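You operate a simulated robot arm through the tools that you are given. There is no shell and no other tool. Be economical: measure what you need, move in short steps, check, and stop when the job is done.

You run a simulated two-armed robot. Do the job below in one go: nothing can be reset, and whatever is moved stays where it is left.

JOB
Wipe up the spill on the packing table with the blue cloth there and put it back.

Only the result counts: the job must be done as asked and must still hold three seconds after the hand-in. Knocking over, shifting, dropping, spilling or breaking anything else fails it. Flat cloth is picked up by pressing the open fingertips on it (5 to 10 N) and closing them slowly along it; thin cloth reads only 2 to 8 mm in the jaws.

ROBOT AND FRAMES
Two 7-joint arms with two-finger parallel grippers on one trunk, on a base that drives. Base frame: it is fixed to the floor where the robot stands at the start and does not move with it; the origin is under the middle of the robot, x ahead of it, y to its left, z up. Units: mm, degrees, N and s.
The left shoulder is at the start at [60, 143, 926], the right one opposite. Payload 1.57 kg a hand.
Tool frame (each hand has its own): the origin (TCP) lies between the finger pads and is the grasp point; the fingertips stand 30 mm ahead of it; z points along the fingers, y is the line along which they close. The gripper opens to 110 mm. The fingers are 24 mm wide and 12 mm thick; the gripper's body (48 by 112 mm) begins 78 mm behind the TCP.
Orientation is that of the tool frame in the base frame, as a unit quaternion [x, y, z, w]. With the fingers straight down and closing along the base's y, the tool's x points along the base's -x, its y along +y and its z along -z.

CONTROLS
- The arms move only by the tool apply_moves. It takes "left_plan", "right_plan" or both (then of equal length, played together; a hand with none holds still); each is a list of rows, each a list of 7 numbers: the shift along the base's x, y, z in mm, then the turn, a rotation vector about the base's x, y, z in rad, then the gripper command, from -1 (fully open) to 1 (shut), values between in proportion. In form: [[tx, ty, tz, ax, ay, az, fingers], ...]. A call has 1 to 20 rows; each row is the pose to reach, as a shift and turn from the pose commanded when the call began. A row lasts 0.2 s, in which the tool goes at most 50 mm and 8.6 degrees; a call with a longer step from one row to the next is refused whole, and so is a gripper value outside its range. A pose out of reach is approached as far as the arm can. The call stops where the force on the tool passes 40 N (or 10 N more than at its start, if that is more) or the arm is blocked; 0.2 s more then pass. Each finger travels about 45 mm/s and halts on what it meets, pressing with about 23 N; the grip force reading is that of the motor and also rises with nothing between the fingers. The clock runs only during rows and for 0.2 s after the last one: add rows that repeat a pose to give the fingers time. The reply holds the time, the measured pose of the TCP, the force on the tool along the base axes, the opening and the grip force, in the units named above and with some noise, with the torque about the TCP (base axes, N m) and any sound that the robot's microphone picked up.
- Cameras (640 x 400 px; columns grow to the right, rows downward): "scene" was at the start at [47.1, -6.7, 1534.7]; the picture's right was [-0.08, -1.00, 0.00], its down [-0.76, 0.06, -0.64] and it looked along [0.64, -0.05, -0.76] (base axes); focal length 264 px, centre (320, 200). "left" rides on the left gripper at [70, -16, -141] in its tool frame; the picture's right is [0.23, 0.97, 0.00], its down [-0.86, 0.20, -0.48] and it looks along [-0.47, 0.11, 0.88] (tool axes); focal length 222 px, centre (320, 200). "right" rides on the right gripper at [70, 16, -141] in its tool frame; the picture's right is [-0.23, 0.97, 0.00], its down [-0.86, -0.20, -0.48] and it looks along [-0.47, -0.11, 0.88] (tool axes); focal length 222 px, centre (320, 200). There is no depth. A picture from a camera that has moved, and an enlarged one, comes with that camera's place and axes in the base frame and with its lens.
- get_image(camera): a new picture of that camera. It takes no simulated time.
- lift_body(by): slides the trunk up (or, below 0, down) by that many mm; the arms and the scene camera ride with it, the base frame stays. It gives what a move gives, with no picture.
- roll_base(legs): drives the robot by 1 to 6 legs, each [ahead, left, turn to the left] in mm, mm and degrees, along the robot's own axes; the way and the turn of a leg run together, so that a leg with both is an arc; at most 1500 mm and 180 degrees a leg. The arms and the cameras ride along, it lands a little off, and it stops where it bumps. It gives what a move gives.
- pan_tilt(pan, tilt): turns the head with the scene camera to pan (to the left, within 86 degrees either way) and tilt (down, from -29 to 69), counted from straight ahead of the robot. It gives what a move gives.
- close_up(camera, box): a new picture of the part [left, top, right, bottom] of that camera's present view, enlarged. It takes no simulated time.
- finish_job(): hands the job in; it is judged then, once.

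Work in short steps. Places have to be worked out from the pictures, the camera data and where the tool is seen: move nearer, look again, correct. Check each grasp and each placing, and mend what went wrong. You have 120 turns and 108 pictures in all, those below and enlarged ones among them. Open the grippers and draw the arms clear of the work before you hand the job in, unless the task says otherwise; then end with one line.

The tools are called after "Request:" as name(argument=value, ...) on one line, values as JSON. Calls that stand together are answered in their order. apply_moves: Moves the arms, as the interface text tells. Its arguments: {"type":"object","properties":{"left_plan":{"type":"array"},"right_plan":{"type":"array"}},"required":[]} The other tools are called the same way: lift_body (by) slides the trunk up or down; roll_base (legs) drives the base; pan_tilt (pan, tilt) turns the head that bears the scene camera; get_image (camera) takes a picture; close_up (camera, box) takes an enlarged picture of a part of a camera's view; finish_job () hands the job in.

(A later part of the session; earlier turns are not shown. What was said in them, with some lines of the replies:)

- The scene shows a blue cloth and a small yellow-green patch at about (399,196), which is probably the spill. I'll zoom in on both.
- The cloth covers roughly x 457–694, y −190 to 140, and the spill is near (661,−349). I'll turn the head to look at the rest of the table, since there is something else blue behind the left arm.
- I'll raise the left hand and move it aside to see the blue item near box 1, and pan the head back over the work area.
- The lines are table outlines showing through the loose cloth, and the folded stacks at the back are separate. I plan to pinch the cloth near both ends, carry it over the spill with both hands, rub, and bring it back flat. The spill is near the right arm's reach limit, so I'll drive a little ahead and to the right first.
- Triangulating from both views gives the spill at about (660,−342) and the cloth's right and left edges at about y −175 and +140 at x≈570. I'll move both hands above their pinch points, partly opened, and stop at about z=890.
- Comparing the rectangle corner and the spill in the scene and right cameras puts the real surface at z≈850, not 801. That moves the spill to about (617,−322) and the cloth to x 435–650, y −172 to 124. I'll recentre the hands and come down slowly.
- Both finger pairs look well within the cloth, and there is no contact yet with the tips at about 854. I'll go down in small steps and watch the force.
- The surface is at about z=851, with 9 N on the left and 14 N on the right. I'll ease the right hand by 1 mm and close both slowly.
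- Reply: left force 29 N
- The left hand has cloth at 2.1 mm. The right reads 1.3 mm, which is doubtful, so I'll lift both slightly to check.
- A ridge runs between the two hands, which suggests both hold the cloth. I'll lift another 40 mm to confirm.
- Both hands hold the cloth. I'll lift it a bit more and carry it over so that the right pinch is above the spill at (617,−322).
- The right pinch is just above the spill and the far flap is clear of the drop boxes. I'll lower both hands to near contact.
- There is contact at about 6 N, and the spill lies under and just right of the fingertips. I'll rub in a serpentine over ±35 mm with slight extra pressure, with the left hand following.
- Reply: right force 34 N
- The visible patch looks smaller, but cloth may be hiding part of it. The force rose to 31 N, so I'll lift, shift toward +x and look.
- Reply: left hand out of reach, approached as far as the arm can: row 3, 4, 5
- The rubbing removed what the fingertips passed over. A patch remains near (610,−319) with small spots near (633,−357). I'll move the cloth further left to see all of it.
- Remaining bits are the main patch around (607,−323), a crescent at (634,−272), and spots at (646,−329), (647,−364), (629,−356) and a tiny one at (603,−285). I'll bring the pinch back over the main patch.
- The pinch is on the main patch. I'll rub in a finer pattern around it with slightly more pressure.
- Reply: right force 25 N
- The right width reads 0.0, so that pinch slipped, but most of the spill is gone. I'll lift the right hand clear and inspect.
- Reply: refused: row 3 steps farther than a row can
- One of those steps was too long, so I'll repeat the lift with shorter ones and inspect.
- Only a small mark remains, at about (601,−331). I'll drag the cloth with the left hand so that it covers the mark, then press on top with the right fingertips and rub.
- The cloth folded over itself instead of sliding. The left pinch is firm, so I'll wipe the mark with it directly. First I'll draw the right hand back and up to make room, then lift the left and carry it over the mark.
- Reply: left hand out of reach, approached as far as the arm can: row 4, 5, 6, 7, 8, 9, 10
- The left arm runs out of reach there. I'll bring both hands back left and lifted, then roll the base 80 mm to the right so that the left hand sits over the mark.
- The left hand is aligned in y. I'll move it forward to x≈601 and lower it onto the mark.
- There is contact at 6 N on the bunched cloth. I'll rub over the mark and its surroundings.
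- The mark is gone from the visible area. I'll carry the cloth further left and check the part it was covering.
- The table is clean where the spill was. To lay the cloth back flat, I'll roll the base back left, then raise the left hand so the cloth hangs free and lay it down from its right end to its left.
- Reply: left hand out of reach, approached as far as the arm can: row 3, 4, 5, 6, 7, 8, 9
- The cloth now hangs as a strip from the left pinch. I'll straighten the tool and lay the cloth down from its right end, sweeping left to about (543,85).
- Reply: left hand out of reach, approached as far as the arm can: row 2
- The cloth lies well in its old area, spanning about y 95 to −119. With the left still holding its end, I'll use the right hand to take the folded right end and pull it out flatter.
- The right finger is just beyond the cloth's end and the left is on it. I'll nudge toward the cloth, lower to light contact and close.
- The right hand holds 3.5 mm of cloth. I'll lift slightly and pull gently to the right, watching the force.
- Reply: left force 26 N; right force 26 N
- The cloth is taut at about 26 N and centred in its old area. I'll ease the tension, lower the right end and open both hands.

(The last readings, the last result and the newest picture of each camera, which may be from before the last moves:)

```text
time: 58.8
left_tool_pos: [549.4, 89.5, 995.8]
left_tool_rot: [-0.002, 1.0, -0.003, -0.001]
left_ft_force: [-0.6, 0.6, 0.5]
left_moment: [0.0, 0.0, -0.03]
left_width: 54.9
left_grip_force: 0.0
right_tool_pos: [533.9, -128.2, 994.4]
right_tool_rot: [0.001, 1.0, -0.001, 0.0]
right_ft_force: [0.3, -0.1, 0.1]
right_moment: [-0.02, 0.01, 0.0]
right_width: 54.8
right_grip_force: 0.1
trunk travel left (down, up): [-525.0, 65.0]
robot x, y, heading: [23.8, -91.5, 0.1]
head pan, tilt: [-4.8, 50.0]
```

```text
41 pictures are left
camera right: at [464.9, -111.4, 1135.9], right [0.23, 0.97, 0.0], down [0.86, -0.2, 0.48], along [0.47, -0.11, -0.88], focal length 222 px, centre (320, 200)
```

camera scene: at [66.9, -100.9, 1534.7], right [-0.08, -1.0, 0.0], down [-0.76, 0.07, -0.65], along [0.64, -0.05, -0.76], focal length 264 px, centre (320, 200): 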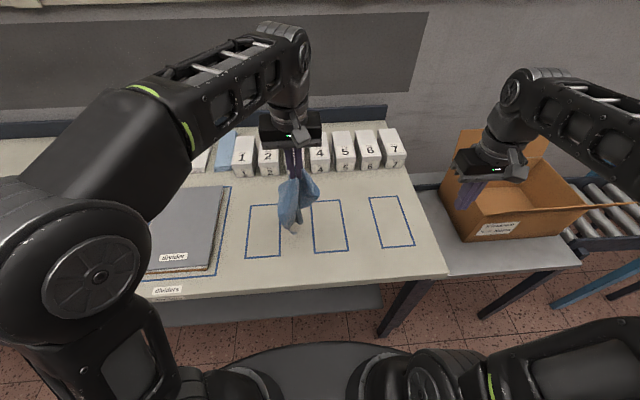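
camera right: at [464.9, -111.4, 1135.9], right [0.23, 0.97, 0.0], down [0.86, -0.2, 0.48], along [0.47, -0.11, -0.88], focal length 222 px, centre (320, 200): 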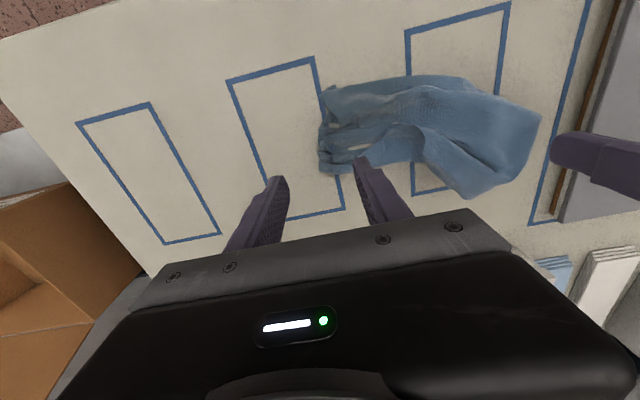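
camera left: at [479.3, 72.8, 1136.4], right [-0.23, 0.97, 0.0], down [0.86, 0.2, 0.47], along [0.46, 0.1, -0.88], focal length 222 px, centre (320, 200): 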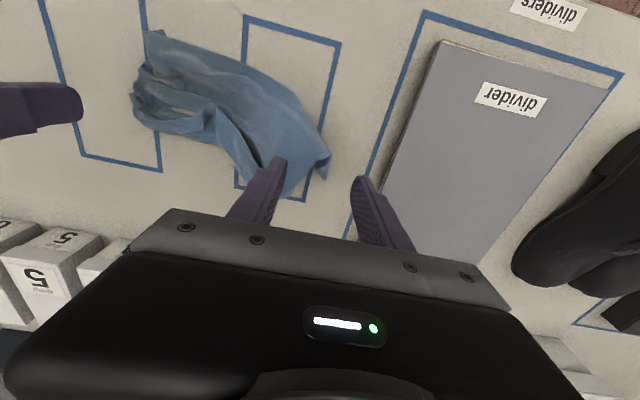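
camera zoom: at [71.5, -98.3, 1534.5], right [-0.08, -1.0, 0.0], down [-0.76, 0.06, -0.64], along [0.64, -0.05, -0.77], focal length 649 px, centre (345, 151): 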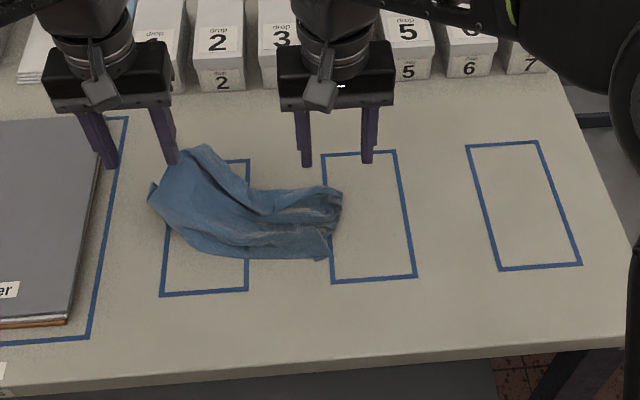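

The cloth is released and its centre is within about 25 mm of where it started. I'll draw both arms up and back, then do a final check of the cloth and the spill area.

Request:
apply_moves(left_plan=[[0, 0, 30, 0, 0, 0, -0.5], [-20, 10, 55, 0, 0, 0, -1], [-50, 30, 70, 0, 0, 0, -1], [-80, 60, 75, 0, 0, 0, -1], [-110, 90, 75, 0, 0, 0, -1], [-130, 120, 75, 0, 0, 0, -1]], right_plan=[[0, 0, 30, 0, 0, 0, -0.5], [-20, -20, 50, 0, 0, 0, -1], [-45, -55, 60, 0, 0, 0, -1], [-70, -90, 60, 0, 0, 0, -1], [-95, -125, 60, 0, 0, 0, -1], [-115, -165, 60, 0, 0, 0, -1]])

Request:
get_image(camera="scene")

Request:
close_up(camera="scene", box=[220, 160, 420, 285])

```text
time: 60.1
left_tool_pos: [419.0, 207.0, 1070.0]
left_tool_rot: [-0.001, 1.0, -0.002, -0.001]
left_ft_force: [-0.1, -0.2, -0.5]
left_moment: [0.0, 0.0, -0.02]
left_width: 109.8
left_grip_force: 0.1
right_tool_pos: [417.0, -294.1, 1054.9]
right_tool_rot: [0.0, 1.0, -0.001, 0.0]
right_ft_force: [-0.2, 0.9, 0.9]
right_moment: [0.0, -0.02, 0.03]
right_width: 110.0
right_grip_force: 0.1
trunk travel left (down, up): [-525.0, 65.0]
robot x, y, heading: [24.9, -92.9, 0.1]
head pan, tilt: [-4.8, 50.0]
```

```text
40 pictures are left
camera scene: at [71.1, -98.6, 1534.6], right [-0.08, -1.0, 0.0], down [-0.76, 0.06, -0.64], along [0.64, -0.05, -0.77], focal length 264 px, centre (320, 200)
```

scene: 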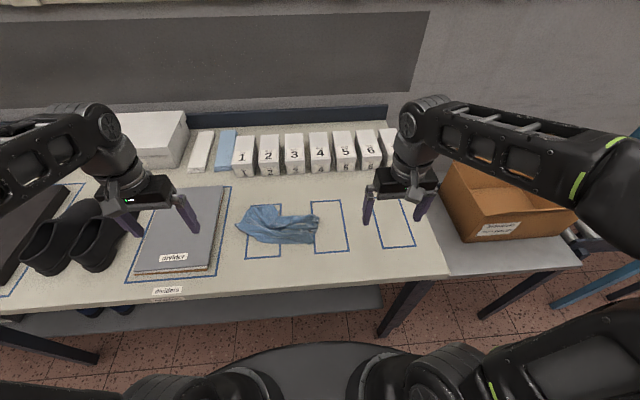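

```text
3.20 times, centred on (320, 222) of scene
camera zoom: at [71.1, -98.6, 1534.6], right [-0.08, -1.0, 0.0], down [-0.76, 0.06, -0.64], along [0.64, -0.05, -0.77], focal length 843 px, centre (320, 128)
```

zoom: 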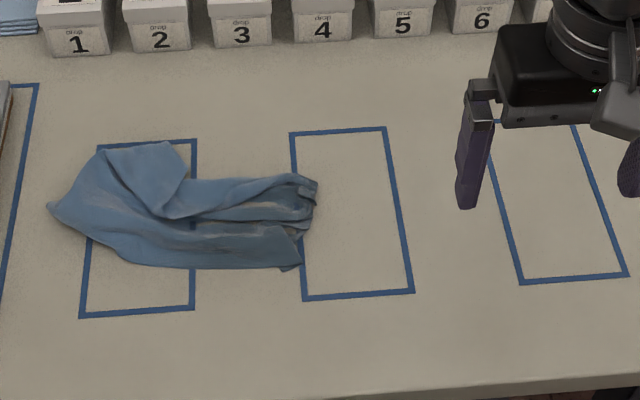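

The cloth is back, with its centre around (555,−6). I'll take one last close look at the spill area with the right camera.

Request:
get_image(camera="right")

Request:
close_up(camera="scene", box=[320, 165, 440, 265])

```text
38 pictures are left
camera right: at [349.5, -278.1, 1196.7], right [0.23, 0.97, 0.0], down [0.85, -0.2, 0.48], along [0.47, -0.11, -0.88], focal length 222 px, centre (320, 200)
```

right: 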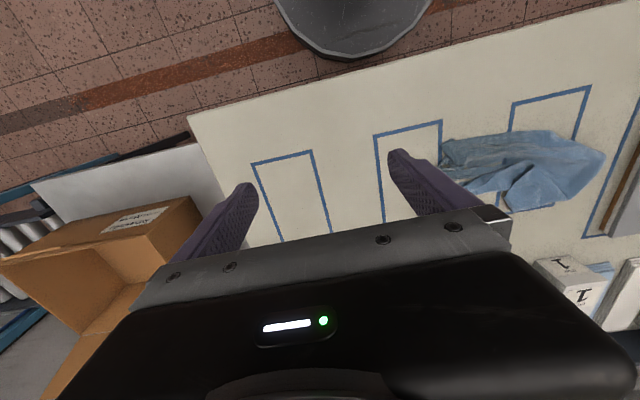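

```text
4.00 times, centred on (380, 215) of scene
camera zoom: at [71.1, -98.6, 1534.6], right [-0.08, -1.0, 0.0], down [-0.76, 0.06, -0.64], along [0.64, -0.05, -0.77], focal length 1054 px, centre (80, 140)
```

zoom: 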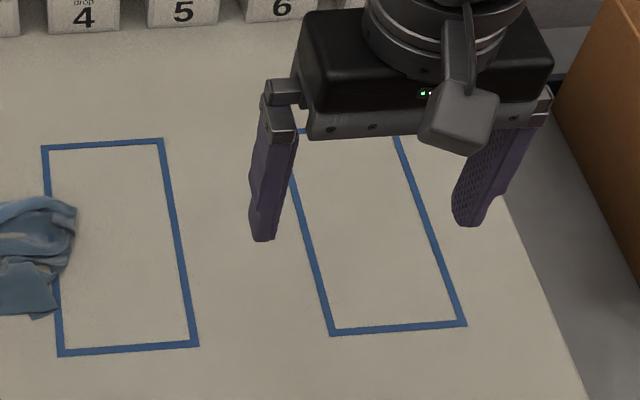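

The table is clean, the cloth is back, the grippers are open and the arms are clear, so I'm handing the job in.

Request:
finish_job()

```text
The job is handed in.
```

I wiped up the spill with the blue cloth and put it back within about 25 mm of where it started; it's somewhat crumpled rather than flat as it was, and I saw nothing else moved.
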